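You operate a simulated robot arm through the tools that you are given. There is no shell and no other tool. Be economical: measure what you need, move in short steps, check, and stop when the job is done.

The job below is to be done with a simulated robot arm. You get a single attempt, and the scene is never put back.

JOB
Put things in order on the top of the mesh cupboard. At the end: the blue glass stands where the clear glass stood; the clear glass stands where the yellow carton (marked "JUICE") stood; the yellow carton stands where the red rolled socks stood; the green battery from the top of the mesh cupboard stands where the blue glass stood; the red rolled socks stands on top of the grey stone; whatever was shut is shut again. Leave all else as you found it, and nothing knocked over.

The check looks at the end state, three seconds after you hand in, the way a careful person would. Anything else that was tipped, shoved, dropped, spilled or broken makes it a failure.

ROBOT AND FRAMES
A 7-joint arm with a two-finger parallel gripper, fixed in place. Base frame: the origin is at the foot of the arm, x ahead of it, y to its left, z up; the work surface is at about z = 780. Readings come in mm, rad, newtons and seconds.
With the tool pointing down near the work surface it reaches from about 220 to 680 mm from the base axis. Its first joint turns from -1.152 to 1.152 rad. Payload 2.4 kg.
The TCP is the grasp point between the finger pads, 30 mm short of the fingertips. In the tool frame z runs along the fingers and y along their closing line. The gripper opens to 94 mm. The fingers are 28 mm wide and 10 mm thick; the gripper's body (50 by 96 mm) begins 55 mm behind the TCP.
Orientation is told as [roll, pitch, yaw] about the base's x, y, z axes, in that order, counted from this pose: with the fingers straight down and closing along the base's y, the tool's x points along the base's -x, its y along +y and its z along -z.

CONTROLS
- The arm moves only by the tool step_arm. Its argument "series" is a list that holds one entry, the list of rows, each a list of 6 numbers: the shift along the tool's x, y, z in mm, then the turn, a rotation vector about the tool's x, y, z in degrees. In form: [[[tx, ty, tz, ax, ay, az], ...]]. A call has 1 to 20 rows; each row is the pose to reach, as a shift and turn from the pose commanded when the call began, along the tool's axes at that moment. "gripper" is the opening, from 0 (shut) to 1 (fully open), set as the call begins (left out, the last holds). Each row takes 0.2 s and may step no farther than 50 mm and 0.15 rad from the row before; otherwise, or with a gripper value out of range, the whole call is refused. Where a pose cannot be reached the arm comes as near as it can. A force on the tool above 40 N (or 10 N above the force at the start of the call, whichever is more), or a blocked arm, ends the call early, and 0.2 s more pass. Each finger travels about 153 mm/s and halts on what it meets, pressing with about 36 N; the grip force reading is that of the motor and also rises with nothing between the fingers. The clock runs only during rows and for 0.2 s after the last one: add rows that repeat a pose to give the fingers time. The reply holds the time, the measured pose of the TCP, the force on the tool along the base axes, the opening and the grip force, in the units named above and with some noise.
- Cameras (640 x 400 px; columns grow to the right, rows downward): "scene" is fixed at [51.5, 507.1, 1435.4]; the picture's right is [-0.55, -0.84, 0.00], its down [-0.62, 0.41, -0.68] and it looks along [0.56, -0.37, -0.74] (base axes); focal length 333 px, centre (320, 200). "wrist" rides on the gripper at [-37, 0, -58] in the tool frame; the picture's right is [0.00, -1.00, 0.00], its down [0.97, 0.00, -0.24] and it looks along [0.24, 0.00, 0.97] (tool axes); focal length 218 px, centre (320, 200).
- get_image(camera): a new picture of that camera. No time passes.
- measure_at(camera, pixels): for up to 12 pixels [column, row] of the newest picture of that camera ("zoom" is the newest enlarged one), the place [x, y, z] in the base frame of the surface seen there, good to about 2 mm, but the place of the scene camera against the robot may be out by one fixed shift of up to 18 mm in any direction. No time passes.
- close_up(camera, box): a new picture of the part [left, top, right, bottom] of that camera's present view, enlarged. No time passes.
- finish_job(): hands the job in; it is judged then, once.

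Work in short steps. Measure before you move; look again where a grasp or a placing could have gone wrong, and mend it. You have 80 turns and 38 pictures in all, those below and enlarged ones among them. Open the gripper and draw the arm clear of the work before you hand the job in, unless the task says otherwise; then end with one line.

The tools are called after ">>>" by a JSON object that holds its "name" and its "arguments". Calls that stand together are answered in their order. step_arm: Moves the arm, as the interface text tells. Its arguments: {"type":"object","properties":{"series":{"type":"array","items":{"type":"array","items":{"type":"array","items":{"type":"number"}}}},"gripper":{"type":"number"}},"required":["series"]} The other tools are called the same way: get_image (camera) takes a picture; measure_at (camera, pixels) gives the place of the surface under pixels of a picture; close_up (camera, box) takes an enlarged picture of a part of a camera's view; finish_job () hands the job in.

At the start:

```text
clock: 0.0
tcp_pos: [342.4, 237.4, 1089.5]
ee_rot: [0.0, 0.0, 0.0]
wrist_force: [-0.1, 0.6, -0.1]
grip_width: 94.1
grasp_force: 0.1
```

scene: 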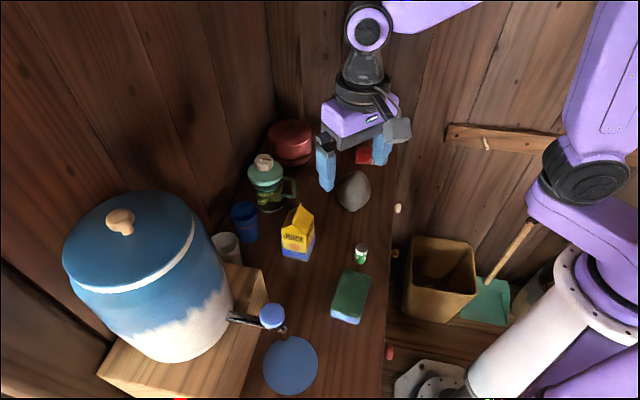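
wrist: 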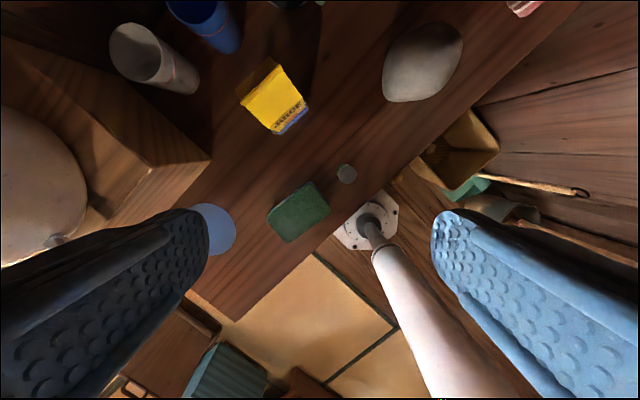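

I'll look closer at the items on the cupboard top: glasses near (235,235), carton (298,232), stone (353,190), red thing (365,155), small green-white item (361,253).

>>> {"name": "close_up", "arguments": {"camera": "scene", "box": [200, 110, 420, 280]}}

>>> {"name": "measure_at", "arguments": {"camera": "scene", "pixels": [[244, 206], [227, 236], [298, 215], [298, 250], [353, 180], [363, 155], [361, 247], [361, 262], [330, 260], [350, 290], [380, 220], [310, 200]]}}

```text
2.35 times, centred on (310, 195) of scene
```

zoom: 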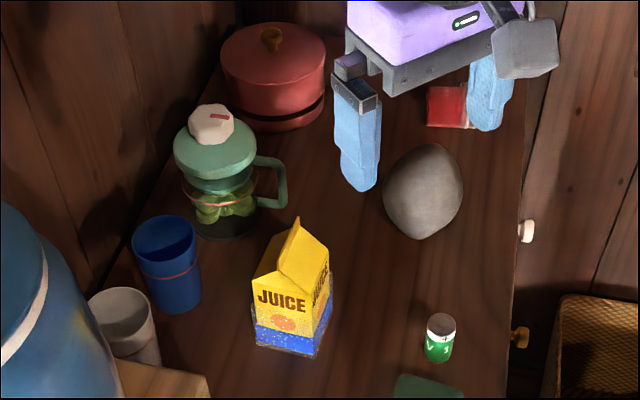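

```text
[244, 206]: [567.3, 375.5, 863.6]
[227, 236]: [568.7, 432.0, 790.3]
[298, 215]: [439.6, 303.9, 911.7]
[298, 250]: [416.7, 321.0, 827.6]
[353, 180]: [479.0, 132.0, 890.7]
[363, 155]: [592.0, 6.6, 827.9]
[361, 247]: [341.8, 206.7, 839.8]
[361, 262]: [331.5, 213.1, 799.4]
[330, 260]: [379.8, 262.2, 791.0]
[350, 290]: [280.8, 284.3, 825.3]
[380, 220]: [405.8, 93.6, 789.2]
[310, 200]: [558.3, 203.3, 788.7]
```

The red item is partly hidden by the gripper. I move the hand over the far end, staying high, to view items from above.

>>> {"name": "step_arm", "arguments": {"series": [[[-30, -25, 0, 0, 0, 0], [-60, -50, 0, 0, 0, 0], [-90, -75, 0, 0, 0, 0], [-120, -100, 0, 0, 0, 0], [-150, -125, 0, 0, 0, 0], [-170, -150, 0, 0, 0, 0]]], "gripper": 1}}

>>> {"name": "get_image", "arguments": {"camera": "wrist"}}

>>> {"name": "get_image", "arguments": {"camera": "scene"}}

```text
clock: 1.4
tcp_pos: [513.1, 87.4, 1088.9]
ee_rot: [-0.001, 0.0, 0.001]
wrist_force: [0.0, -0.5, 0.5]
grip_width: 94.1
grasp_force: 0.1
```

```text
34 pictures are left
```

wrist: 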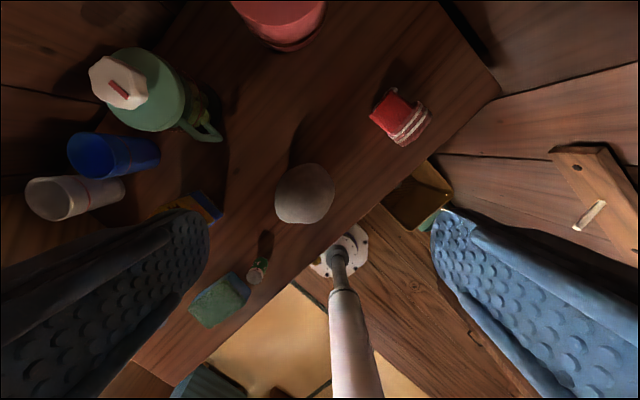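

```text
33 pictures are left
```

scene: 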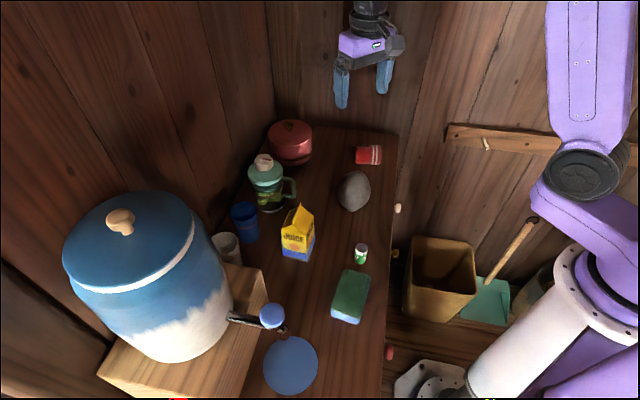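

From this view I measure the socks (~(400,115)), stone (305,193), glasses (rims left ends), battery and carton via the wrist camera, which has no shift.

>>> {"name": "measure_at", "arguments": {"camera": "wrist", "pixels": [[390, 117], [412, 122], [375, 117], [395, 92], [405, 146], [428, 110], [305, 193], [275, 193], [334, 193], [305, 165], [305, 222], [350, 130]]}}

>>> {"name": "measure_at", "arguments": {"camera": "wrist", "pixels": [[70, 155], [86, 134], [108, 145], [158, 155], [28, 200], [62, 180], [58, 198], [122, 188], [262, 262], [254, 277], [205, 208], [130, 75]]}}

>>> {"name": "close_up", "arguments": {"camera": "wrist", "box": [0, 40, 240, 240]}}

>>> {"name": "close_up", "arguments": {"camera": "wrist", "box": [230, 60, 470, 300]}}

```text
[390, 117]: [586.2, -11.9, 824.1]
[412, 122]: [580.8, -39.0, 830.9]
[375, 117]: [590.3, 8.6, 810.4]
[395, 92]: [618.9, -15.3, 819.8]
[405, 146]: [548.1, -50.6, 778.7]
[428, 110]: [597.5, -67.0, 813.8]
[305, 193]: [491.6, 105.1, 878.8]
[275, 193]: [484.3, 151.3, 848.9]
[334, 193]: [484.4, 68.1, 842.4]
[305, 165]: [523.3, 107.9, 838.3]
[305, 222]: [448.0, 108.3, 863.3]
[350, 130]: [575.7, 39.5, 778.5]
```

```text
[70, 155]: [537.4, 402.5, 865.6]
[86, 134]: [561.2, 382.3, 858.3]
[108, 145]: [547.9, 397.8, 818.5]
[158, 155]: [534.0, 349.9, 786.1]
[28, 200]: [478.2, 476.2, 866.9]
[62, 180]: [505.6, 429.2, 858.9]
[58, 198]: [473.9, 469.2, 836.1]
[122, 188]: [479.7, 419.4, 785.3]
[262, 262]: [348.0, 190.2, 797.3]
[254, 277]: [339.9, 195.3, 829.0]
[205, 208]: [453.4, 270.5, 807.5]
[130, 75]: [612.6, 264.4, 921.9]
```

```text
2.00 times, centred on (120, 140) of wrist
```

zoom: 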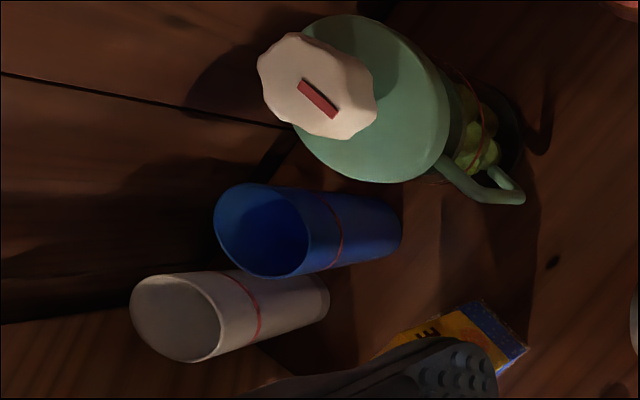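

```text
1.67 times, centred on (350, 180) of wrist
```

zoom: 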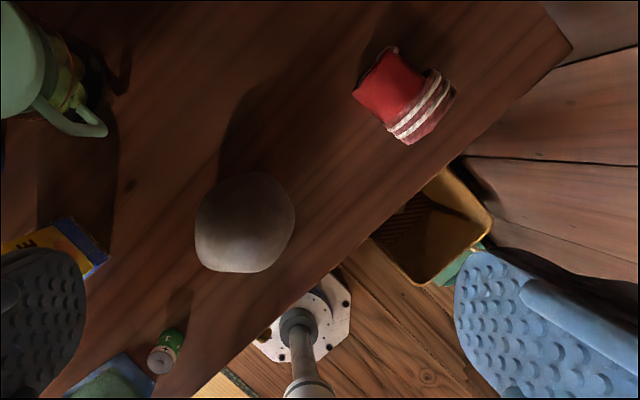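

The glasses sit near (538,377) and (482,447). I check what surrounds them: crock, wooden box, walls, teapot and carton geometry from the scene camera.

>>> {"name": "measure_at", "arguments": {"camera": "scene", "pixels": [[120, 215], [190, 215], [195, 245], [228, 300], [262, 275], [245, 270], [265, 160], [280, 185], [210, 200], [240, 150], [265, 310], [240, 320]]}}

>>> {"name": "close_up", "arguments": {"camera": "scene", "box": [260, 120, 420, 220]}}

```text
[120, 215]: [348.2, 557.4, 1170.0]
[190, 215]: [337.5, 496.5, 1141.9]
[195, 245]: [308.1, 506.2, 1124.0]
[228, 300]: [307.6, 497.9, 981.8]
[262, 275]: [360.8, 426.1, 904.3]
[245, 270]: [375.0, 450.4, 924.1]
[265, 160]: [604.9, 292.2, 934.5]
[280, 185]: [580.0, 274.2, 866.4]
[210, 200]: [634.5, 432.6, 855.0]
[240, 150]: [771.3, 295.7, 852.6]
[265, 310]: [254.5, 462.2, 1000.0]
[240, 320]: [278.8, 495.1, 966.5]
```

```text
4.00 times, centred on (340, 170) of scene
```

zoom: 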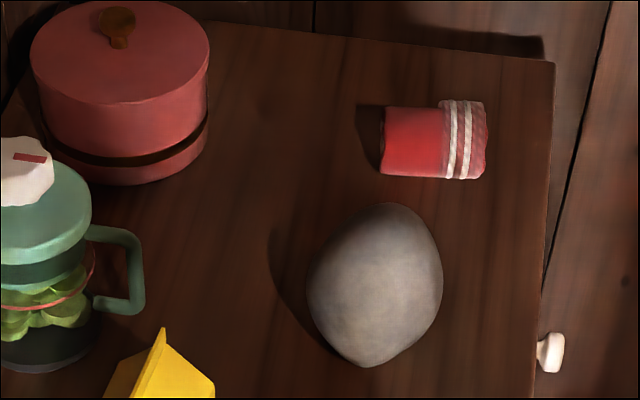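

Next I map the stone's top surface for the socks placement, using the wrist view (stone about (275-334, 165-222)).

>>> {"name": "measure_at", "arguments": {"camera": "wrist", "pixels": [[305, 180], [290, 185], [320, 185], [290, 195], [320, 195], [305, 200], [305, 210], [290, 205], [320, 205], [297, 215], [312, 215], [312, 200]]}}

>>> {"name": "measure_at", "arguments": {"camera": "wrist", "pixels": [[382, 110], [390, 105], [398, 110], [390, 125], [400, 120], [405, 130], [412, 115], [420, 125], [380, 120], [400, 135], [410, 110], [376, 125]]}}

```text
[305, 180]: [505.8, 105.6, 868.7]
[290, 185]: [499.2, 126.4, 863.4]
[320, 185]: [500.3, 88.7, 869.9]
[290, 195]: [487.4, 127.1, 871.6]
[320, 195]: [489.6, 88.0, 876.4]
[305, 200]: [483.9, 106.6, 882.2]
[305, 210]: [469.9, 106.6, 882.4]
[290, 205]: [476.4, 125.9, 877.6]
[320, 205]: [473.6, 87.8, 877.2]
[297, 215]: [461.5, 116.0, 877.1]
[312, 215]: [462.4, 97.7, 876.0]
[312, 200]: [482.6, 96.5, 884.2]
```

```text
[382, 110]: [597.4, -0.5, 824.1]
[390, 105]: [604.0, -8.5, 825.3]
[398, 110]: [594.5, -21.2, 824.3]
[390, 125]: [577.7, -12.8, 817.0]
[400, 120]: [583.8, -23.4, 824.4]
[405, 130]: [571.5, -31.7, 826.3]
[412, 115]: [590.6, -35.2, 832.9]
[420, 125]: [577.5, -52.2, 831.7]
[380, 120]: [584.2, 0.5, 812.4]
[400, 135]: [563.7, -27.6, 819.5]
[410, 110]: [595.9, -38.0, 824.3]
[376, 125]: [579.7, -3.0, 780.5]
```

Stone top is a gentle dome peaking near (477,105,884). I now go above the socks (~(588,-25)) at z≈960 to refine their pose.

>>> {"name": "step_arm", "arguments": {"series": [[[-15, -28, 20, 0, 0, 0], [-30, -56, 50, 0, 0, 0], [-45, -84, 80, 0, 0, 0], [-60, -112, 110, 0, 0, 0], [-65, -112, 129, 0, 0, 0], [-65, -112, 129, 0, 0, 0]]]}}

>>> {"name": "get_image", "arguments": {"camera": "wrist"}}

```text
clock: 2.8
tcp_pos: [577.8, -24.2, 960.5]
ee_rot: [0.0, 0.0, 0.0]
wrist_force: [0.2, -0.9, -0.6]
grip_width: 94.1
grasp_force: 0.0
```

```text
29 pictures are left
```

wrist: 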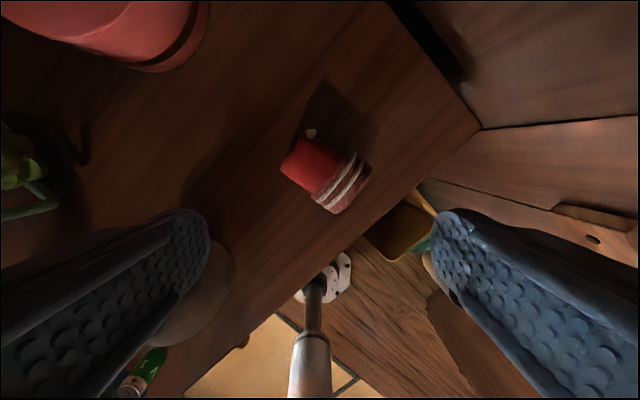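

Socks corners at about (281,167),(308,135),(336,213),(371,172): axis ≈ 53° in base, so I need yaw ≈ +52°. Measure its centre.

>>> {"name": "measure_at", "arguments": {"camera": "wrist", "pixels": [[284, 167], [308, 139], [336, 210], [368, 172], [326, 172], [310, 160], [342, 183], [312, 185], [335, 155], [326, 240]]}}

```text
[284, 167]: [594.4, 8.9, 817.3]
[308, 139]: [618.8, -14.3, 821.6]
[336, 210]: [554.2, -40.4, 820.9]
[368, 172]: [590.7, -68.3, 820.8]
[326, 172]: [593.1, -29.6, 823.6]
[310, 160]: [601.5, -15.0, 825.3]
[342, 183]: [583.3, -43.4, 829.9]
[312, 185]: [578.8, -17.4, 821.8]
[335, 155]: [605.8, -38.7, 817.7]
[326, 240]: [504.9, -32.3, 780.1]
```

Socks centre (589.5,-28.5), axis 56°, width ~45. I turn to yaw +55° (tool z −55°) above it.

>>> {"name": "step_arm", "arguments": {"series": [[[-2, -1, 0, 0, 0, -8], [-4, -2, 0, 0, 0, -16], [-6, -3, 0, 0, 0, -24], [-8, -4, 0, 0, 0, -32], [-10, -4, 0, 0, 0, -40], [-11.7, -4.3, 20, 0, 0, -48], [-11.7, -4.3, 40, 0, 0, -55], [-11.7, -4.3, 40, 0, 0, -55]]]}}

```text
clock: 4.6
tcp_pos: [588.9, -26.7, 919.1]
ee_rot: [0.001, 0.0, 0.964]
wrist_force: [0.0, -0.9, 1.0]
grip_width: 94.0
grasp_force: 0.1
```

Yaw and position match. Descend to TCP z≈818 (tips ≈ 788) and then close in the next call.

>>> {"name": "step_arm", "arguments": {"series": [[[0, 0, 35, 0, 0, 0], [0, 0, 70, 0, 0, 0], [0, 0, 101, 0, 0, 0], [0, 0, 101, 0, 0, 0]]]}}

>>> {"name": "step_arm", "arguments": {"series": [[[0, 0, 0, 0, 0, 0], [0, 0, 0, 0, 0, 0], [0, 0, 0, 0, 0, 0]]], "gripper": 0}}

```text
clock: 5.6
tcp_pos: [590.2, -27.9, 820.7]
ee_rot: [0.001, -0.002, 0.96]
wrist_force: [-0.6, -0.9, 0.2]
grip_width: 93.9
grasp_force: 0.0
```

```text
clock: 6.4
tcp_pos: [589.7, -28.1, 819.3]
ee_rot: [-0.001, -0.001, 0.96]
wrist_force: [0.4, -0.4, 2.1]
grip_width: 56.6
grasp_force: 36.0
```

Socks held (56.6 mm). Lift straight, then carry to above the stone (477,105) at z≈965.

>>> {"name": "step_arm", "arguments": {"series": [[[0, 0, -40, 0, 0, 0], [0, 0, -85, 0, 0, 0], [0, 0, -130, 0, 0, 0], [0, 0, -146, 0, 0, 0], [-11, 42, -146, 0, 0, 0], [-22, 84, -146, 0, 0, 0], [-33, 126, -146, 0, 0, 0], [-44.2, 168.6, -146, 0, 0, 0], [-44.2, 168.6, -146, 0, 0, 0], [-44.2, 168.6, -146, 0, 0, 0]]]}}

>>> {"name": "close_up", "arguments": {"camera": "scene", "box": [260, 110, 420, 210]}}

```text
clock: 8.6
tcp_pos: [476.7, 104.6, 967.3]
ee_rot: [0.001, -0.001, 0.961]
wrist_force: [-0.1, 0.4, -0.8]
grip_width: 56.2
grasp_force: 35.6
```

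```text
4.00 times, centred on (340, 160) of scene
```

zoom: 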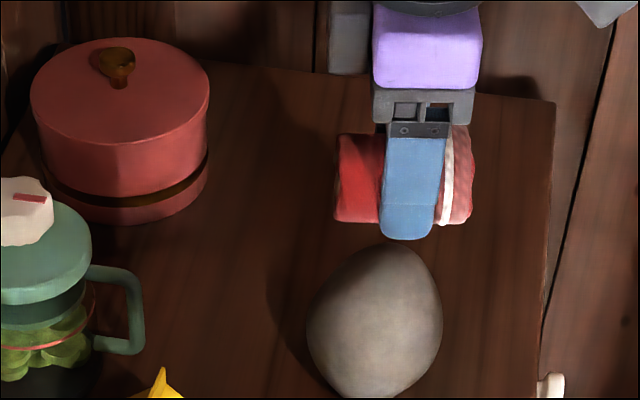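

Socks are held square above the stone. Lower in small steps to feel contact at expected TCP z≈923.

>>> {"name": "step_arm", "arguments": {"series": [[[0, 0, 20, 0, 0, 0], [0, 0, 35, 0, 0, 0], [0, 0, 39, 0, 0, 0], [0, 0, 41, 0, 0, 0], [0, 0, 43, 0, 0, 0], [0, 0, 43, 0, 0, 0]]]}}

```text
clock: 9.8
tcp_pos: [477.2, 104.1, 924.5]
ee_rot: [-0.001, -0.003, 0.962]
wrist_force: [-4.3, -0.2, 9.9]
grip_width: 56.2
grasp_force: 36.1
stopped in row 6: the force on the tool passed its limit (the readings are from after the stop); the commanded pose is now the measured one
```

Contact felt at z≈924.5. Ease 0.5 mm up and open slightly to release.

>>> {"name": "step_arm", "arguments": {"series": [[[0, 0, -0.7, 0, 0, 0], [0, 0, -0.7, 0, 0, 0]]]}}

>>> {"name": "step_arm", "arguments": {"series": [[[0, 0, -0.7, 0, 0, 0], [0, 0, -0.7, 0, 0, 0], [0, 0, -0.7, 0, 0, 0]]], "gripper": 0.68}}

>>> {"name": "close_up", "arguments": {"camera": "scene", "box": [260, 110, 420, 210]}}

```text
clock: 10.4
tcp_pos: [477.4, 104.7, 925.5]
ee_rot: [-0.002, -0.006, 0.96]
wrist_force: [-1.1, 0.2, 2.8]
grip_width: 56.5
grasp_force: 35.5
```

```text
clock: 11.2
tcp_pos: [477.6, 105.2, 925.6]
ee_rot: [-0.001, -0.003, 0.959]
wrist_force: [-0.8, -0.8, -0.3]
grip_width: 63.7
grasp_force: 0.1
```

```text
4.00 times, centred on (340, 160) of scene
```

zoom: 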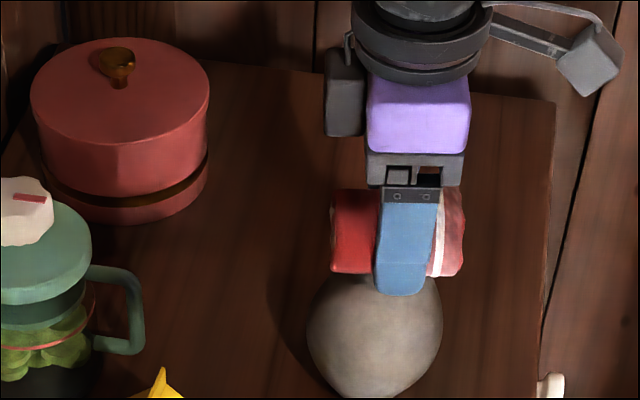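

Socks remain level with the fingers off 4 mm each side. Open wider, wait, then rise straight up and look.

>>> {"name": "step_arm", "arguments": {"series": [[[0, 0, 0, 0, 0, 0], [0, 0, 0, 0, 0, 0], [0, 0, -20, 0, 0, 0], [0, 0, -45, 0, 0, 0], [0, 0, -80, 0, 0, 0], [0, 0, -115, 0, 0, 0], [0, 0, -115, 0, 0, 0]]], "gripper": 0.95}}

>>> {"name": "get_image", "arguments": {"camera": "wrist"}}

>>> {"name": "close_up", "arguments": {"camera": "scene", "box": [240, 120, 400, 270]}}

```text
clock: 12.8
tcp_pos: [477.4, 105.6, 1041.0]
ee_rot: [-0.003, -0.004, 0.962]
wrist_force: [-0.6, 0.0, -0.5]
grip_width: 89.6
grasp_force: 0.1
```

```text
26 pictures are left
```

wrist: 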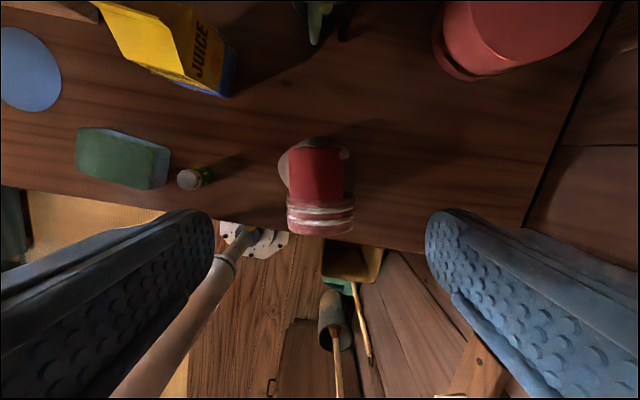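

```text
2.67 times, centred on (320, 195) of scene
```

zoom: 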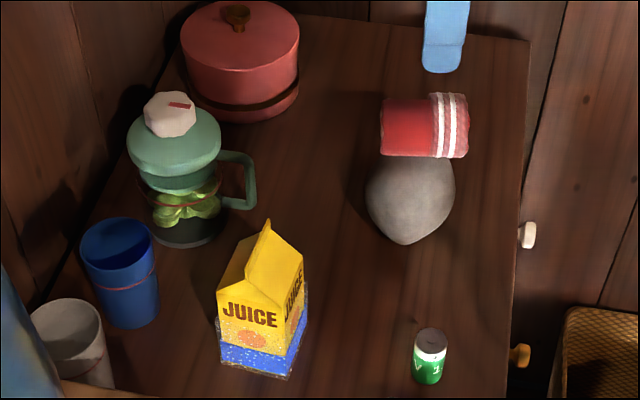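

Socks sit steady on the stone. Now the carton: measure its bottom corners and ridge from the zoomed view, e.g. (220,362),(288,376),(306,318),(267,222).

>>> {"name": "measure_at", "arguments": {"camera": "zoom", "pixels": [[223, 358], [286, 374], [304, 322], [219, 294], [290, 318], [303, 262], [267, 224], [247, 274], [250, 320], [297, 310], [430, 340], [283, 300]]}}

>>> {"name": "measure_at", "arguments": {"camera": "wrist", "pixels": [[228, 95], [232, 55], [185, 72], [200, 88], [160, 68], [110, 30], [170, 30], [195, 10], [187, 180], [320, 175], [205, 172]]}}

```text
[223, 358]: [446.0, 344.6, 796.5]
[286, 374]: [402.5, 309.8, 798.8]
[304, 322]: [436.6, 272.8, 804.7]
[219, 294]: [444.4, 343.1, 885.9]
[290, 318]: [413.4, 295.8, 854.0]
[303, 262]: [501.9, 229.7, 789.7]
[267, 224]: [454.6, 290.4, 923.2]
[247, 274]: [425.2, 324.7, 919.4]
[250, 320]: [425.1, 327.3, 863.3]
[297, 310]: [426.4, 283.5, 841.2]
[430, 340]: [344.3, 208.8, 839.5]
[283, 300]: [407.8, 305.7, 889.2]
```

```text
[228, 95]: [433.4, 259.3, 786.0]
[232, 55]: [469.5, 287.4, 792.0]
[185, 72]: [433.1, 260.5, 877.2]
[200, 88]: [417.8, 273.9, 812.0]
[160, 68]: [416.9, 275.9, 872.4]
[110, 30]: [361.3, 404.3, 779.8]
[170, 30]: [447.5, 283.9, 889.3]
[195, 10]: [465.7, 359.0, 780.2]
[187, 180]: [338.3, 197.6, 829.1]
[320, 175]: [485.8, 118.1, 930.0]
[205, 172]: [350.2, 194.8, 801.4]
```

Carton footprint ≈ 52 mm square aligned at ~40°/130°, centre ≈ (436,296), ridge z≈910. Move above it with yaw 40° and look.

>>> {"name": "step_arm", "arguments": {"series": [[[-26.4, 28.5, 0, 0, 0, 3], [-52.8, 57, 0, 0, 0, 6], [-79.2, 85.6, 0, 0, 0, 9], [-105.6, 114, 0, 0, 0, 12], [-132.1, 142.7, 0, 0, 0, 15], [-132.1, 142.7, 0, 0, 0, 15]]], "gripper": 1}}

>>> {"name": "get_image", "arguments": {"camera": "wrist"}}

```text
clock: 14.2
tcp_pos: [436.3, 296.6, 1042.6]
ee_rot: [-0.001, -0.003, 0.699]
wrist_force: [0.1, -0.5, 0.0]
grip_width: 94.3
grasp_force: 0.0
```

```text
24 pictures are left
```

wrist: 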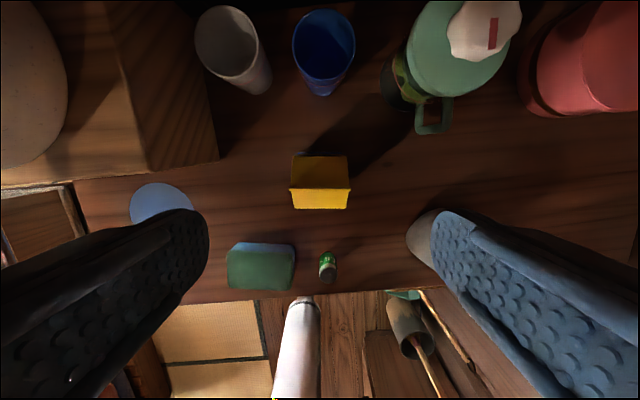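

The carton is square in this view (ridge (290,188)-(350,188)). I measure its eaves and both glasses' rims here.

>>> {"name": "measure_at", "arguments": {"camera": "wrist", "pixels": [[292, 207], [346, 207], [294, 158], [346, 158], [292, 189], [348, 189], [320, 205], [320, 165], [320, 230]]}}

>>> {"name": "measure_at", "arguments": {"camera": "wrist", "pixels": [[197, 40], [250, 40], [222, 10], [238, 75], [262, 93], [294, 45], [353, 45], [323, 11], [322, 80], [322, 95], [400, 90], [215, 110]]}}

>>> {"name": "close_up", "arguments": {"camera": "wrist", "box": [180, 0, 420, 150]}}

```text
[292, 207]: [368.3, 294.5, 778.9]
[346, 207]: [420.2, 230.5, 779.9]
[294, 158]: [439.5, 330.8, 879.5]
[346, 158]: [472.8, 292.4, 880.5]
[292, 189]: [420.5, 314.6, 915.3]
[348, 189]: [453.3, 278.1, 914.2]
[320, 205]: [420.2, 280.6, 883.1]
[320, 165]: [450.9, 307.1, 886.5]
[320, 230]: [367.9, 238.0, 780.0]
```

```text
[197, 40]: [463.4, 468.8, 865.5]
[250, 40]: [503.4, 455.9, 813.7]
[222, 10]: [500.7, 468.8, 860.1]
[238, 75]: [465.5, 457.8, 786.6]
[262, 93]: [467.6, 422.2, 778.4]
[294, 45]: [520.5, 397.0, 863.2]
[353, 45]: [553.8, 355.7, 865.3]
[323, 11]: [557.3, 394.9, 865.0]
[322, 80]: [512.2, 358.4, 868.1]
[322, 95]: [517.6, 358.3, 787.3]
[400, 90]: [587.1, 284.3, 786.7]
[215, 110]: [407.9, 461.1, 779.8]
```

```text
2.67 times, centred on (300, 75) of wrist
```

zoom: 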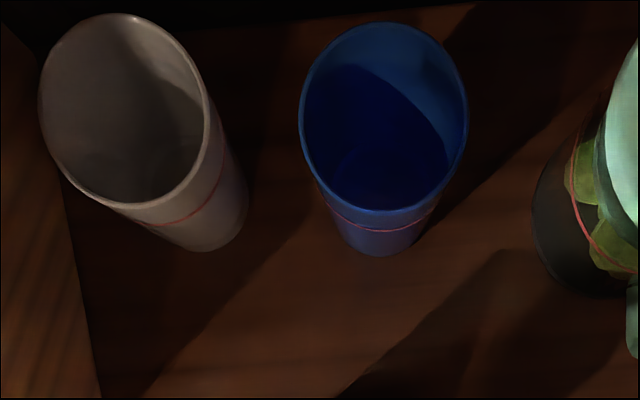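

Carton centre (437.5,296.3), ridge z 915, eaves 880. I descend straight to TCP z≈868 and grip.

>>> {"name": "step_arm", "arguments": {"series": [[[0, 0, 45, 0, 0, 0], [0, 0, 90, 0, 0, 0], [0, 0, 130, 0, 0, 0], [0, 0, 160, 0, 0, 0], [0, 0, 174, 0, 0, 0], [0, 0, 174, 0, 0, 0]]]}}

>>> {"name": "step_arm", "arguments": {"series": [[[0, 0, 0, 0, 0, 0], [0, 0, 0, 0, 0, 0], [0, 0, 0, 0, 0, 0]]], "gripper": 0}}

```text
clock: 15.7
tcp_pos: [437.6, 296.1, 866.7]
ee_rot: [-0.001, -0.004, 0.699]
wrist_force: [0.4, 0.0, 0.1]
grip_width: 93.9
grasp_force: 0.0
```

```text
clock: 16.4
tcp_pos: [436.2, 295.7, 867.6]
ee_rot: [-0.002, -0.001, 0.699]
wrist_force: [0.2, 0.4, -0.9]
grip_width: 59.7
grasp_force: 36.2
```

Held (59.7 mm). Lift 186 mm so it clears the socks on the stone, then carry to above the old socks spot.

>>> {"name": "step_arm", "arguments": {"series": [[[0, 0, -15, 0, 0, 0], [0, 0, -55, 0, 0, 0], [0, 0, -100, 0, 0, 0], [0, 0, -145, 0, 0, 0], [0, 0, -186, 0, 0, 0], [11.5, -43.4, -186, 0, 0, 0], [22.9, -86.7, -186, 0, 0, 0], [34.4, -130, -186, 0, 0, 0], [45.9, -173.5, -186, 0, 0, 0], [57.3, -216.8, -186, 0, 0, 0], [68.8, -260, -186, 0, 0, 0], [80.2, -303.5, -186, 0, 0, 0], [91.7, -346.9, -186, 0, 0, 0], [91.7, -346.9, -186, 0, 0, 0], [91.7, -346.9, -186, 0, 0, 0]]]}}

>>> {"name": "get_image", "arguments": {"camera": "scene"}}

```text
clock: 19.6
tcp_pos: [589.9, -30.0, 1053.2]
ee_rot: [-0.002, -0.003, 0.7]
wrist_force: [-0.1, 0.8, -1.2]
grip_width: 60.1
grasp_force: 36.2
```

```text
22 pictures are left
```

scene: 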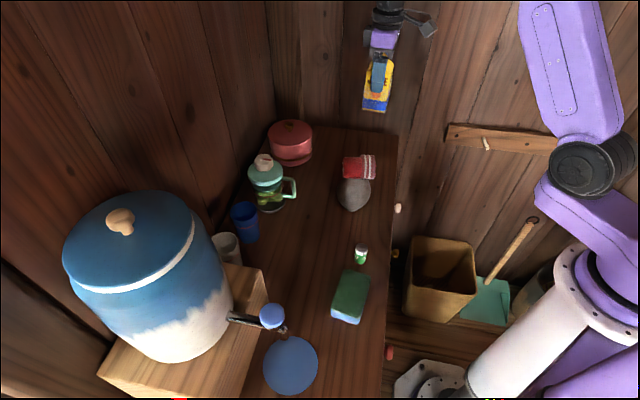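

Carton hangs upright over the spot. Lower 183 mm, the last bit slowly to feel contact.

>>> {"name": "step_arm", "arguments": {"series": [[[0, 0, 45, 0, 0, 0], [0, 0, 90, 0, 0, 0], [0, 0, 130, 0, 0, 0], [0, 0, 160, 0, 0, 0], [0, 0, 175, 0, 0, 0], [0, 0, 180, 0, 0, 0], [0, 0, 183, 0, 0, 0], [0, 0, 184.5, 0, 0, 0], [0, 0, 185.5, 0, 0, 0], [0, 0, 186, 0, 0, 0]]]}}

```text
clock: 21.9
tcp_pos: [589.5, -30.3, 867.4]
ee_rot: [-0.003, -0.004, 0.701]
wrist_force: [-0.5, 1.6, 0.9]
grip_width: 59.8
grasp_force: 35.9
```

At release height. Open gently and rise straight up.

>>> {"name": "step_arm", "arguments": {"series": [[[0, 0, 0, 0, 0, 0], [0, 0, 0, 0, 0, 0], [0, 0, 0, 0, 0, 0], [0, 0, -20, 0, 0, 0], [0, 0, -60, 0, 0, 0], [0, 0, -105, 0, 0, 0], [0, 0, -150, 0, 0, 0], [0, 0, -190, 0, 0, 0]]], "gripper": 1}}

>>> {"name": "close_up", "arguments": {"camera": "scene", "box": [240, 80, 420, 220]}}

```text
clock: 23.6
tcp_pos: [588.3, -30.1, 1056.0]
ee_rot: [0.0, -0.002, 0.699]
wrist_force: [-0.5, 0.0, -0.4]
grip_width: 93.9
grasp_force: 0.0
```

```text
2.86 times, centred on (330, 150) of scene
```

zoom: 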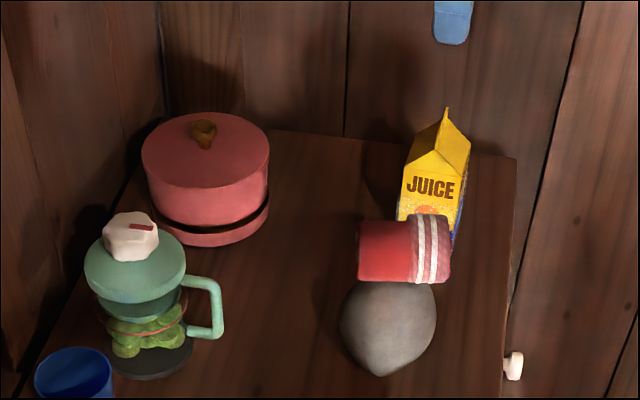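

Carton stands well. Next the clear glass: fly back to (437,296) high while turning to yaw −50° (fingers closing along 40°, away from neighbours).

>>> {"name": "step_arm", "arguments": {"series": [[[-8.6, 31.5, 0, 0, 0, 8.2], [-17.1, 63, 0, 0, 0, 16.4], [-25.7, 94.6, 0, 0, 0, 24.5], [-34.3, 126, 0, 0, 0, 32.7], [-42.8, 157.6, 0, 0, 0, 40.9], [-51.4, 189, 0, 0, 0, 49.1], [-60, 220.7, 0, 0, 0, 57.3], [-68.5, 252, 0, 0, 0, 65.5], [-77, 283.7, 0, 0, 0, 73.6], [-85.6, 315, 0, 0, 0, 81.8], [-94.2, 346.8, 0, 0, 0, 90], [-94.2, 346.8, 0, 0, 0, 90]]]}}

```text
clock: 26.2
tcp_pos: [437.5, 298.0, 1056.3]
ee_rot: [0.003, -0.001, -0.875]
wrist_force: [0.1, 1.1, -0.8]
grip_width: 94.1
grasp_force: 0.0
```

Now move above the clear glass (481,449), still high, and look.

>>> {"name": "step_arm", "arguments": {"series": [[[22, 32.5, 0, 0, 0, 0], [44, 65, 0, 0, 0, 0], [66, 97.6, 0, 0, 0, 0], [87.9, 130.2, 0, 0, 0, 0], [87.9, 130.2, 40, 0, 0, 0], [87.9, 130.2, 80, 0, 0, 0], [87.9, 130.2, 80, 0, 0, 0]]]}}

>>> {"name": "get_image", "arguments": {"camera": "wrist"}}

>>> {"name": "get_image", "arguments": {"camera": "scene"}}

```text
clock: 27.9
tcp_pos: [481.3, 447.8, 977.0]
ee_rot: [0.003, -0.001, -0.872]
wrist_force: [-0.3, -0.8, -0.4]
grip_width: 94.1
grasp_force: 0.0
```

```text
20 pictures are left
```

wrist: 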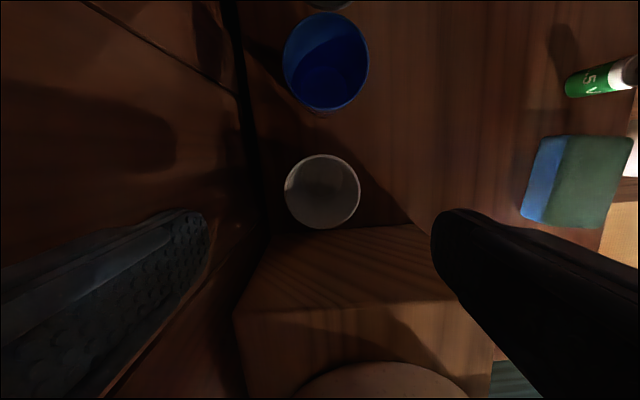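

```text
19 pictures are left
```

scene: 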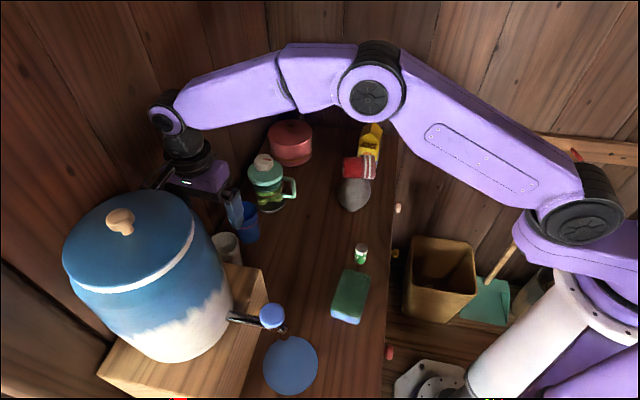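

Glass rim circle centre ~(322,191). I measure its rim, the wall (255,180), and the box edge near (320,228).

>>> {"name": "measure_at", "arguments": {"camera": "wrist", "pixels": [[286, 191], [359, 191], [322, 156], [322, 227], [250, 150], [240, 100], [225, 200], [262, 215], [322, 240], [345, 310], [285, 62], [367, 62]]}}

>>> {"name": "close_up", "arguments": {"camera": "wrist", "box": [200, 100, 440, 250]}}

```text
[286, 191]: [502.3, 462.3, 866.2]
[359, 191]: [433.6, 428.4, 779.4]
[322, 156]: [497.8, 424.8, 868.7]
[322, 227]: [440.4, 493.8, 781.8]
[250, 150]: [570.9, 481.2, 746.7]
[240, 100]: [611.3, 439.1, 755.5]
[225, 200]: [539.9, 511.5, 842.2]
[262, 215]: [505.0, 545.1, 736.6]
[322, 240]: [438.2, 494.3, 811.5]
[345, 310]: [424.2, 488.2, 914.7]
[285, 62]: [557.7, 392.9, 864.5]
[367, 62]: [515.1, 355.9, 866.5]
```

```text
2.67 times, centred on (320, 175) of wrist
```

zoom: 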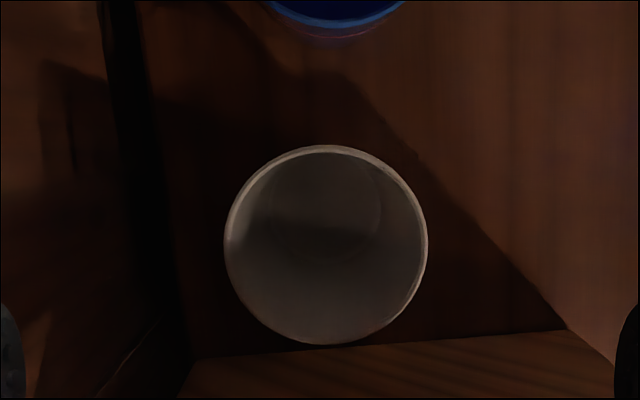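

Centre ≈ (481.1,445.3), wall 87 mm beyond, box face 65 mm: clear for fingers. Correct by ~2 mm and descend to TCP z≈838.

>>> {"name": "step_arm", "arguments": {"series": [[[-1.5, -1.5, 40, 0, 0, 0], [-1.5, -1.5, 80, 0, 0, 0], [-1.5, -1.5, 115, 0, 0, 0], [-1.5, -1.5, 138, 0, 0, 0], [-1.5, -1.5, 138, 0, 0, 0]]]}}

>>> {"name": "step_arm", "arguments": {"series": [[[0, 0, 0, 0, 0, 0], [0, 0, 0, 0, 0, 0], [0, 0, 0, 0, 0, 0]]], "gripper": 0}}

```text
clock: 29.1
tcp_pos: [481.1, 447.0, 838.5]
ee_rot: [0.004, -0.001, -0.873]
wrist_force: [-0.9, 0.6, 0.1]
grip_width: 93.7
grasp_force: 0.1
```

```text
clock: 29.9
tcp_pos: [481.6, 446.4, 840.5]
ee_rot: [0.004, -0.002, -0.872]
wrist_force: [-0.6, 0.2, 1.2]
grip_width: 58.7
grasp_force: 36.2
```

Held. Lift 130 mm and carry to above the carton's old spot (437.5,296.3).

>>> {"name": "step_arm", "arguments": {"series": [[[0, 0, -15, 0, 0, 0], [0, 0, -55, 0, 0, 0], [0, 0, -95, 0, 0, 0], [0, 0, -130, 0, 0, 0], [-21.8, -32.5, -130, 0, 0, 0], [-43.6, -65, -130, 0, 0, 0], [-65.5, -97.5, -130, 0, 0, 0], [-87.3, -130, -130, 0, 0, 0], [-87.3, -130, -130, 0, 0, 0], [-87.3, -130, -130, 0, 0, 0]]]}}

>>> {"name": "close_up", "arguments": {"camera": "scene", "box": [200, 120, 400, 270]}}

```text
clock: 32.0
tcp_pos: [438.0, 293.9, 969.0]
ee_rot: [0.004, -0.002, -0.872]
wrist_force: [0.1, 0.1, -0.9]
grip_width: 58.8
grasp_force: 36.3
```

```text
2.67 times, centred on (300, 195) of scene
```

zoom: 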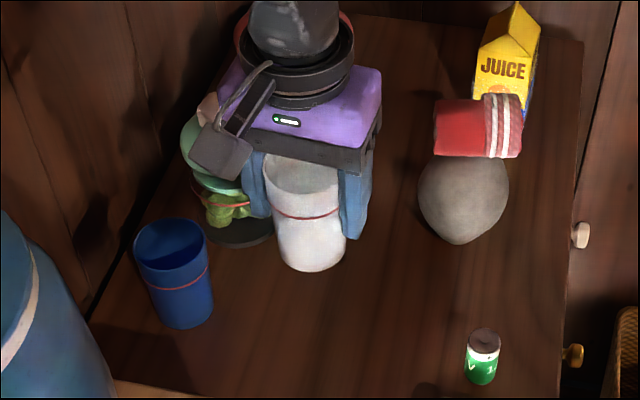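

Glass hangs straight. Lower it to the table, slow at the end.

>>> {"name": "step_arm", "arguments": {"series": [[[1.5, 0.5, 40, 0, 0, 0], [1.5, 0.5, 80, 0, 0, 0], [1.5, 0.5, 110, 0, 0, 0], [1.5, 0.5, 122, 0, 0, 0], [1.5, 0.5, 127, 0, 0, 0], [1.5, 0.5, 129, 0, 0, 0], [1.5, 0.5, 130, 0, 0, 0], [1.5, 0.5, 130, 0, 0, 0]]]}}

>>> {"name": "step_arm", "arguments": {"series": [[[0, 0, 0, 0, 0, 0], [0, 0, 0, 0, 0, 0], [0, 0, 0, 0, 0, 0], [0, 0, -20, 0, 0, 0], [0, 0, -60, 0, 0, 0], [0, 0, -100, 0, 0, 0], [0, 0, -140, 0, 0, 0], [0, 0, -140, 0, 0, 0]]], "gripper": 1}}

```text
clock: 33.9
tcp_pos: [437.1, 296.5, 839.8]
ee_rot: [0.005, -0.004, -0.873]
wrist_force: [-3.2, -1.5, 19.7]
grip_width: 58.6
grasp_force: 35.4
```

```text
clock: 35.6
tcp_pos: [437.5, 295.2, 978.5]
ee_rot: [0.004, -0.001, -0.873]
wrist_force: [0.4, 0.7, 0.1]
grip_width: 93.9
grasp_force: 0.2
```

Next, above the blue glass (537,376.4); look there from the wrist camera.

>>> {"name": "step_arm", "arguments": {"series": [[[0, 32, -20, 0, 0, 0], [-1, 64, -20, 0, 0, 0], [-1.5, 96, -20, 0, 0, 0], [-1.7, 128.2, -10, 0, 0, 0], [-1.7, 128.2, 0, 0, 0, 0], [-1.7, 128.2, 0, 0, 0, 0]]]}}

>>> {"name": "get_image", "arguments": {"camera": "wrist"}}

>>> {"name": "get_image", "arguments": {"camera": "scene"}}

```text
clock: 37.0
tcp_pos: [536.5, 377.1, 978.2]
ee_rot: [0.003, -0.002, -0.871]
wrist_force: [-0.7, 0.8, 0.2]
grip_width: 94.2
grasp_force: 0.1
```

```text
16 pictures are left
```

wrist: 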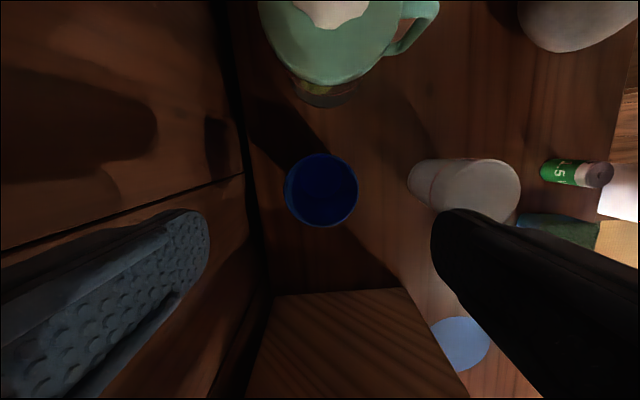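

```text
15 pictures are left
```

scene: 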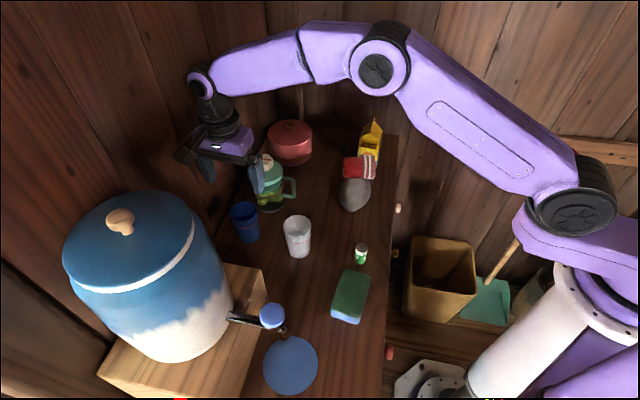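

Blue glass centre at (322,190), same offset as before. Check the teapot lid edge for camera clearance.

>>> {"name": "measure_at", "arguments": {"camera": "wrist", "pixels": [[330, 80], [300, 70], [330, 25], [370, 70], [287, 190], [357, 190], [322, 155], [410, 180], [232, 150]]}}

```text
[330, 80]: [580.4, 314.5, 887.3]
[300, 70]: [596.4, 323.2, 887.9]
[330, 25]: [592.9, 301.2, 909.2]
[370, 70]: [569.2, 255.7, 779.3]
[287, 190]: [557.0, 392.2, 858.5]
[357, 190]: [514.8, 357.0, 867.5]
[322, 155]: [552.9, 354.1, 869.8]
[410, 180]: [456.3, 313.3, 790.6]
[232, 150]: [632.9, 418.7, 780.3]
```

Lid edge is 76 mm from the glass axis, outside the hand's 25 mm half-width. Descend to z≈838 and grip the blue glass.

>>> {"name": "step_arm", "arguments": {"series": [[[0, -1, 40, 0, 0, 0], [0, -1, 80, 0, 0, 0], [0, -1, 115, 0, 0, 0], [0, -1, 139, 0, 0, 0], [0, -1, 139, 0, 0, 0]]]}}

>>> {"name": "step_arm", "arguments": {"series": [[[0, 0, 0, 0, 0, 0], [0, 0, 0, 0, 0, 0], [0, 0, 0, 0, 0, 0]]], "gripper": 0}}

```text
clock: 38.2
tcp_pos: [536.9, 376.9, 839.0]
ee_rot: [0.003, -0.003, -0.872]
wrist_force: [-0.3, -0.6, 0.3]
grip_width: 94.0
grasp_force: 0.1
```

```text
clock: 39.0
tcp_pos: [536.5, 376.8, 839.7]
ee_rot: [0.005, -0.001, -0.873]
wrist_force: [0.1, -0.5, 0.3]
grip_width: 59.1
grasp_force: 36.0
```

Held. Lift 120, shift ~89 mm along the table to the clear glass's old spot, then lower in the next call.

>>> {"name": "step_arm", "arguments": {"series": [[[0, 0, -15, 0, 0, 0], [0, 0, -55, 0, 0, 0], [0, 0, -95, 0, 0, 0], [0, 0, -120, 0, 0, 0], [30, 0.7, -120, 0, 0, 0], [60, 1.4, -120, 0, 0, 0], [88.8, 2.2, -120, 0, 0, 0], [88.8, 2.2, -120, 0, 0, 0]]]}}

>>> {"name": "step_arm", "arguments": {"series": [[[0, 0, 40, 0, 0, 0], [0, 0, 80, 0, 0, 0], [0, 0, 105, 0, 0, 0], [0, 0, 115, 0, 0, 0], [0, 0, 118, 0, 0, 0], [0, 0, 119, 0, 0, 0], [0, 0, 119.5, 0, 0, 0], [0, 0, 119.5, 0, 0, 0]]]}}

```text
clock: 40.9
tcp_pos: [480.1, 446.3, 959.9]
ee_rot: [0.003, -0.001, -0.872]
wrist_force: [-0.2, 0.6, -0.3]
grip_width: 58.5
grasp_force: 35.9
```

```text
clock: 42.6
tcp_pos: [480.8, 444.5, 841.1]
ee_rot: [0.001, -0.002, -0.872]
wrist_force: [-0.5, -0.1, -0.9]
grip_width: 59.2
grasp_force: 36.3
```

No contact yet; lower up to 1.2 mm more, then release and rise.

>>> {"name": "step_arm", "arguments": {"series": [[[0, 0, 0.6, 0, 0, 0], [0, 0, 1.2, 0, 0, 0], [0, 0, 1.2, 0, 0, 0]]]}}

>>> {"name": "step_arm", "arguments": {"series": [[[0, 0, 0, 0, 0, 0], [0, 0, 0, 0, 0, 0], [0, 0, 0, 0, 0, 0], [0, 0, -20, 0, 0, 0], [0, 0, -60, 0, 0, 0], [0, 0, -100, 0, 0, 0], [0, 0, -150, 0, 0, 0], [0, 0, -190, 0, 0, 0]]], "gripper": 1}}

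```text
clock: 43.5
tcp_pos: [480.9, 446.3, 839.7]
ee_rot: [0.003, -0.002, -0.871]
wrist_force: [0.1, -0.3, -0.8]
grip_width: 58.7
grasp_force: 36.2
```

```text
clock: 45.2
tcp_pos: [480.1, 446.0, 1029.5]
ee_rot: [0.002, -0.002, -0.873]
wrist_force: [0.3, -0.2, 0.7]
grip_width: 94.0
grasp_force: 0.0
```

Now go above the battery (~(339.5,196)) and view from the wrist, checking the scene too.

>>> {"name": "step_arm", "arguments": {"series": [[[-14.5, -38.3, 0, 0, 0, 0], [-29, -76.6, 0, 0, 0, 0], [-43.6, -115, 0, 0, 0, 0], [-58, -153, 0, 0, 0, 0], [-72.6, -191, 0, 0, 0, 0], [-87, -230, 0, 0, 0, 0], [-101.7, -268, 0, 0, 0, 0], [-101.7, -268, 40, 0, 0, 0], [-101.7, -268, 80, 0, 0, 0], [-101.7, -268, 80, 0, 0, 0]]], "gripper": 0.7}}

>>> {"name": "get_image", "arguments": {"camera": "wrist"}}

>>> {"name": "get_image", "arguments": {"camera": "scene"}}

```text
clock: 47.5
tcp_pos: [340.8, 197.2, 948.7]
ee_rot: [0.005, -0.002, -0.871]
wrist_force: [-0.2, 0.3, 0.1]
grip_width: 65.8
grasp_force: 0.1
```

```text
14 pictures are left
```

wrist: 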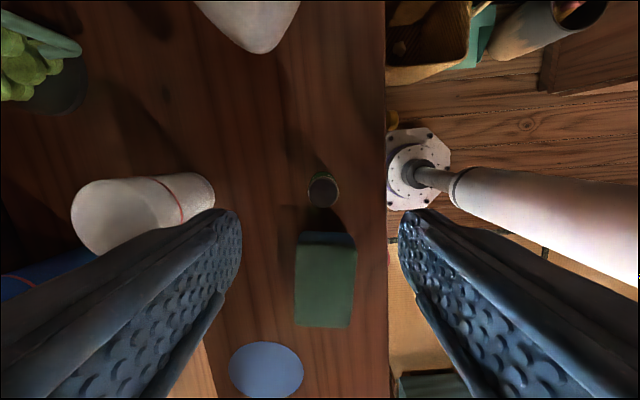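

```text
13 pictures are left
```

scene: 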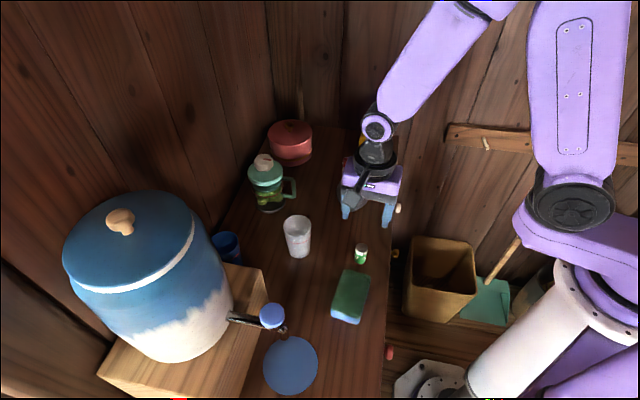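

Battery top seen at ~(324,190). Measure it, the sponge's near edge and clear glass for finger clearance.

>>> {"name": "measure_at", "arguments": {"camera": "wrist", "pixels": [[324, 190], [309, 190], [339, 190], [324, 175], [324, 205], [320, 238], [213, 190], [385, 190]]}}

>>> {"name": "close_up", "arguments": {"camera": "wrist", "box": [260, 150, 380, 250]}}

```text
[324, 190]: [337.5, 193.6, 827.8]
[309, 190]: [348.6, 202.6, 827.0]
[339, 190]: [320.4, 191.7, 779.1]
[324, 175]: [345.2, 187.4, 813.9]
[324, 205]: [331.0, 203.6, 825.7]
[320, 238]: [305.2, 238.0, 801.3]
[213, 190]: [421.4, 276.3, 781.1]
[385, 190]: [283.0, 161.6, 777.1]
```

```text
4.00 times, centred on (320, 200) of wrist
```

zoom: 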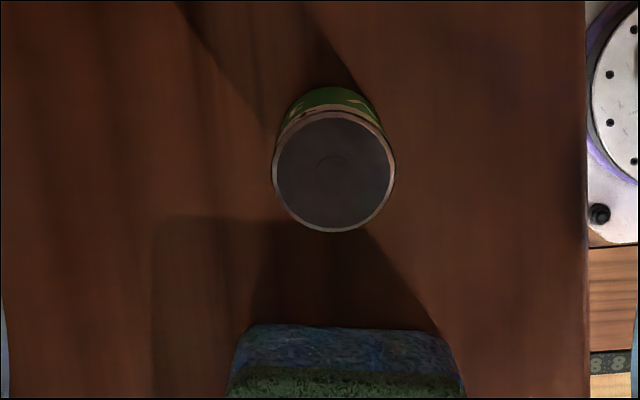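

Battery centre ≈ (338,194.6), ~25 mm dia. Shift 3.5 mm along the closing line, descend to z≈817 and grip.

>>> {"name": "step_arm", "arguments": {"series": [[[0, -3.6, 40, 0, 0, 0], [0, -3.6, 80, 0, 0, 0], [0, -3.6, 115, 0, 0, 0], [0, -3.6, 131, 0, 0, 0], [0, -3.6, 131, 0, 0, 0]]]}}

>>> {"name": "step_arm", "arguments": {"series": [[[0, 0, 0, 0, 0, 0], [0, 0, 0, 0, 0, 0], [0, 0, 0, 0, 0, 0]]], "gripper": 0}}

```text
clock: 48.6
tcp_pos: [337.8, 193.6, 819.4]
ee_rot: [0.003, -0.002, -0.87]
wrist_force: [0.5, 0.7, 0.2]
grip_width: 65.9
grasp_force: 0.1
```

```text
clock: 49.5
tcp_pos: [337.8, 193.9, 818.0]
ee_rot: [0.002, -0.001, -0.872]
wrist_force: [-0.1, 0.4, 0.3]
grip_width: 24.4
grasp_force: 36.0
```

Held (24.4 mm). Lift 160 and carry to above the blue glass's old spot (537,376.6).

>>> {"name": "step_arm", "arguments": {"series": [[[0, 0, -15, 0, 0, 0], [0, 0, -60, 0, 0, 0], [0, 0, -110, 0, 0, 0], [0, 0, -160, 0, 0, 0], [1.8, 38.5, -160, 0, 0, 0], [3.6, 77, -160, 0, 0, 0], [5.3, 115.7, -160, 0, 0, 0], [7, 154, -160, 0, 0, 0], [8.9, 192.8, -160, 0, 0, 0], [10.6, 231, -160, 0, 0, 0], [12.4, 269.9, -160, 0, 0, 0], [12.4, 269.9, -160, 0, 0, 0], [12.4, 269.9, -160, 0, 0, 0]]]}}

>>> {"name": "get_image", "arguments": {"camera": "wrist"}}

```text
clock: 52.2
tcp_pos: [535.7, 375.0, 977.7]
ee_rot: [0.001, -0.004, -0.874]
wrist_force: [-0.3, -0.4, -1.3]
grip_width: 24.6
grasp_force: 35.7
```

```text
11 pictures are left
```

wrist: 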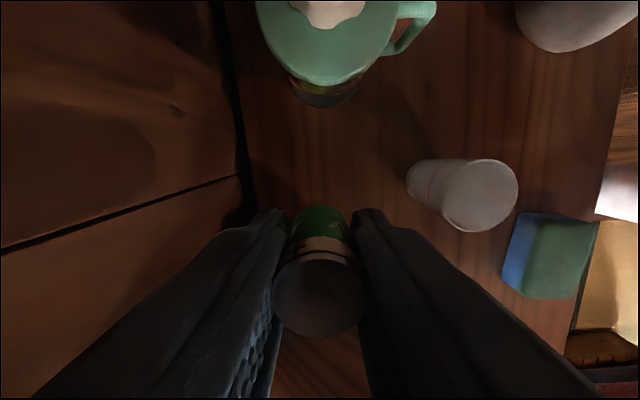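

Battery held upright. Lower 160 mm with a slow end (correcting +1 mm), and open in the call after checking.

>>> {"name": "step_arm", "arguments": {"series": [[[0, 1.5, 45, 0, 0, 0], [0, 1.5, 90, 0, 0, 0], [0, 1.5, 130, 0, 0, 0], [0, 1.5, 150, 0, 0, 0], [0, 1.5, 156, 0, 0, 0], [0, 1.5, 158.5, 0, 0, 0], [0, 1.5, 159.5, 0, 0, 0], [0, 1.5, 160, 0, 0, 0], [0, 1.5, 160, 0, 0, 0]]]}}

```text
clock: 54.2
tcp_pos: [539.0, 378.8, 819.3]
ee_rot: [0.003, -0.002, -0.872]
wrist_force: [-0.4, -1.5, 2.5]
grip_width: 24.7
grasp_force: 35.9
```

Light contact shows (2.5 N). Lower 0.5 mm, check, then release.

>>> {"name": "step_arm", "arguments": {"series": [[[0, 0, 0.5, 0, 0, 0], [0, 0, 0.5, 0, 0, 0]]]}}

>>> {"name": "step_arm", "arguments": {"series": [[[0, 0, 0.5, 0, 0, 0], [0, 0, 0.5, 0, 0, 0], [0, 0, 0.5, 0, 0, 0], [0, 0, -20, 0, 0, 0], [0, 0, -60, 0, 0, 0], [0, 0, -105, 0, 0, 0], [0, 0, -150, 0, 0, 0], [0, 0, -200, 0, 0, 0]]], "gripper": 0.6}}

>>> {"name": "get_image", "arguments": {"camera": "wrist"}}

```text
clock: 54.9
tcp_pos: [538.3, 377.5, 817.6]
ee_rot: [0.004, -0.001, -0.871]
wrist_force: [-0.4, -1.0, 4.4]
grip_width: 24.8
grasp_force: 36.0
```

```text
clock: 56.6
tcp_pos: [537.2, 377.1, 1017.5]
ee_rot: [0.001, 0.0, -0.87]
wrist_force: [0.5, -1.0, -0.6]
grip_width: 56.2
grasp_force: 0.1
```

```text
10 pictures are left
```

wrist: 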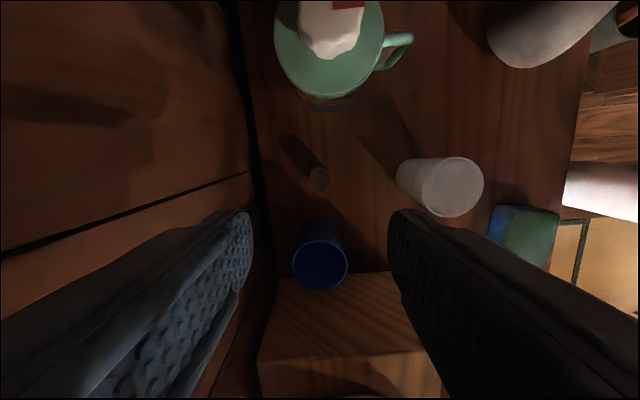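

Battery stands at the spot. Withdraw the arm high and back, then take a final look.

>>> {"name": "step_arm", "arguments": {"series": [[[0, 0, -40, 0, 0, 0], [0, 0, -70, 0, 0, 0], [-11, -41, -70, 0, 0, 0], [-21.5, -82, -70, 0, 0, 0], [-32, -123, -70, 0, 0, 0], [-43, -164, -70, 0, 0, 0], [-54, -205, -70, 0, 0, 0], [-64.5, -246, -70, 0, 0, 0], [-75, -287, -70, 0, 0, 0], [-86, -328, -70, 0, 0, 0], [-86, -328, -70, 0, 0, 0]]], "gripper": 1}}

>>> {"name": "get_image", "arguments": {"camera": "scene"}}

>>> {"name": "get_image", "arguments": {"camera": "wrist"}}

```text
clock: 59.0
tcp_pos: [339.9, 100.5, 1087.9]
ee_rot: [0.004, -0.002, -0.872]
wrist_force: [-1.1, 0.4, -0.2]
grip_width: 94.1
grasp_force: 0.0
```

```text
9 pictures are left
```

scene: 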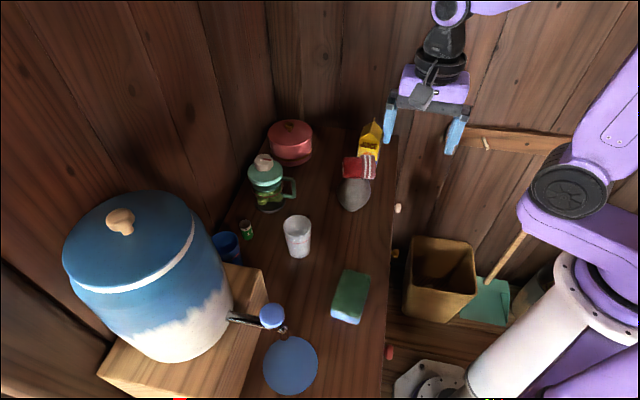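

```text
8 pictures are left
```

wrist: 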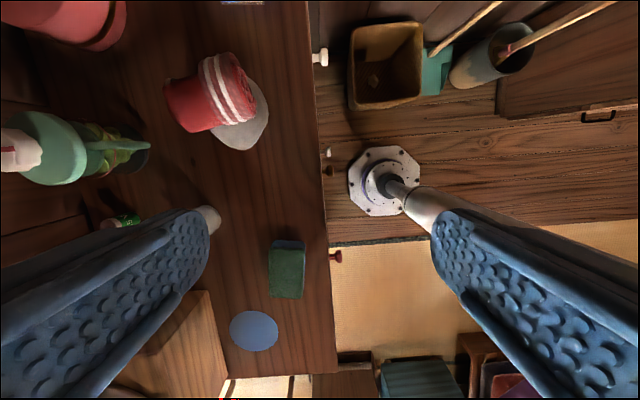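

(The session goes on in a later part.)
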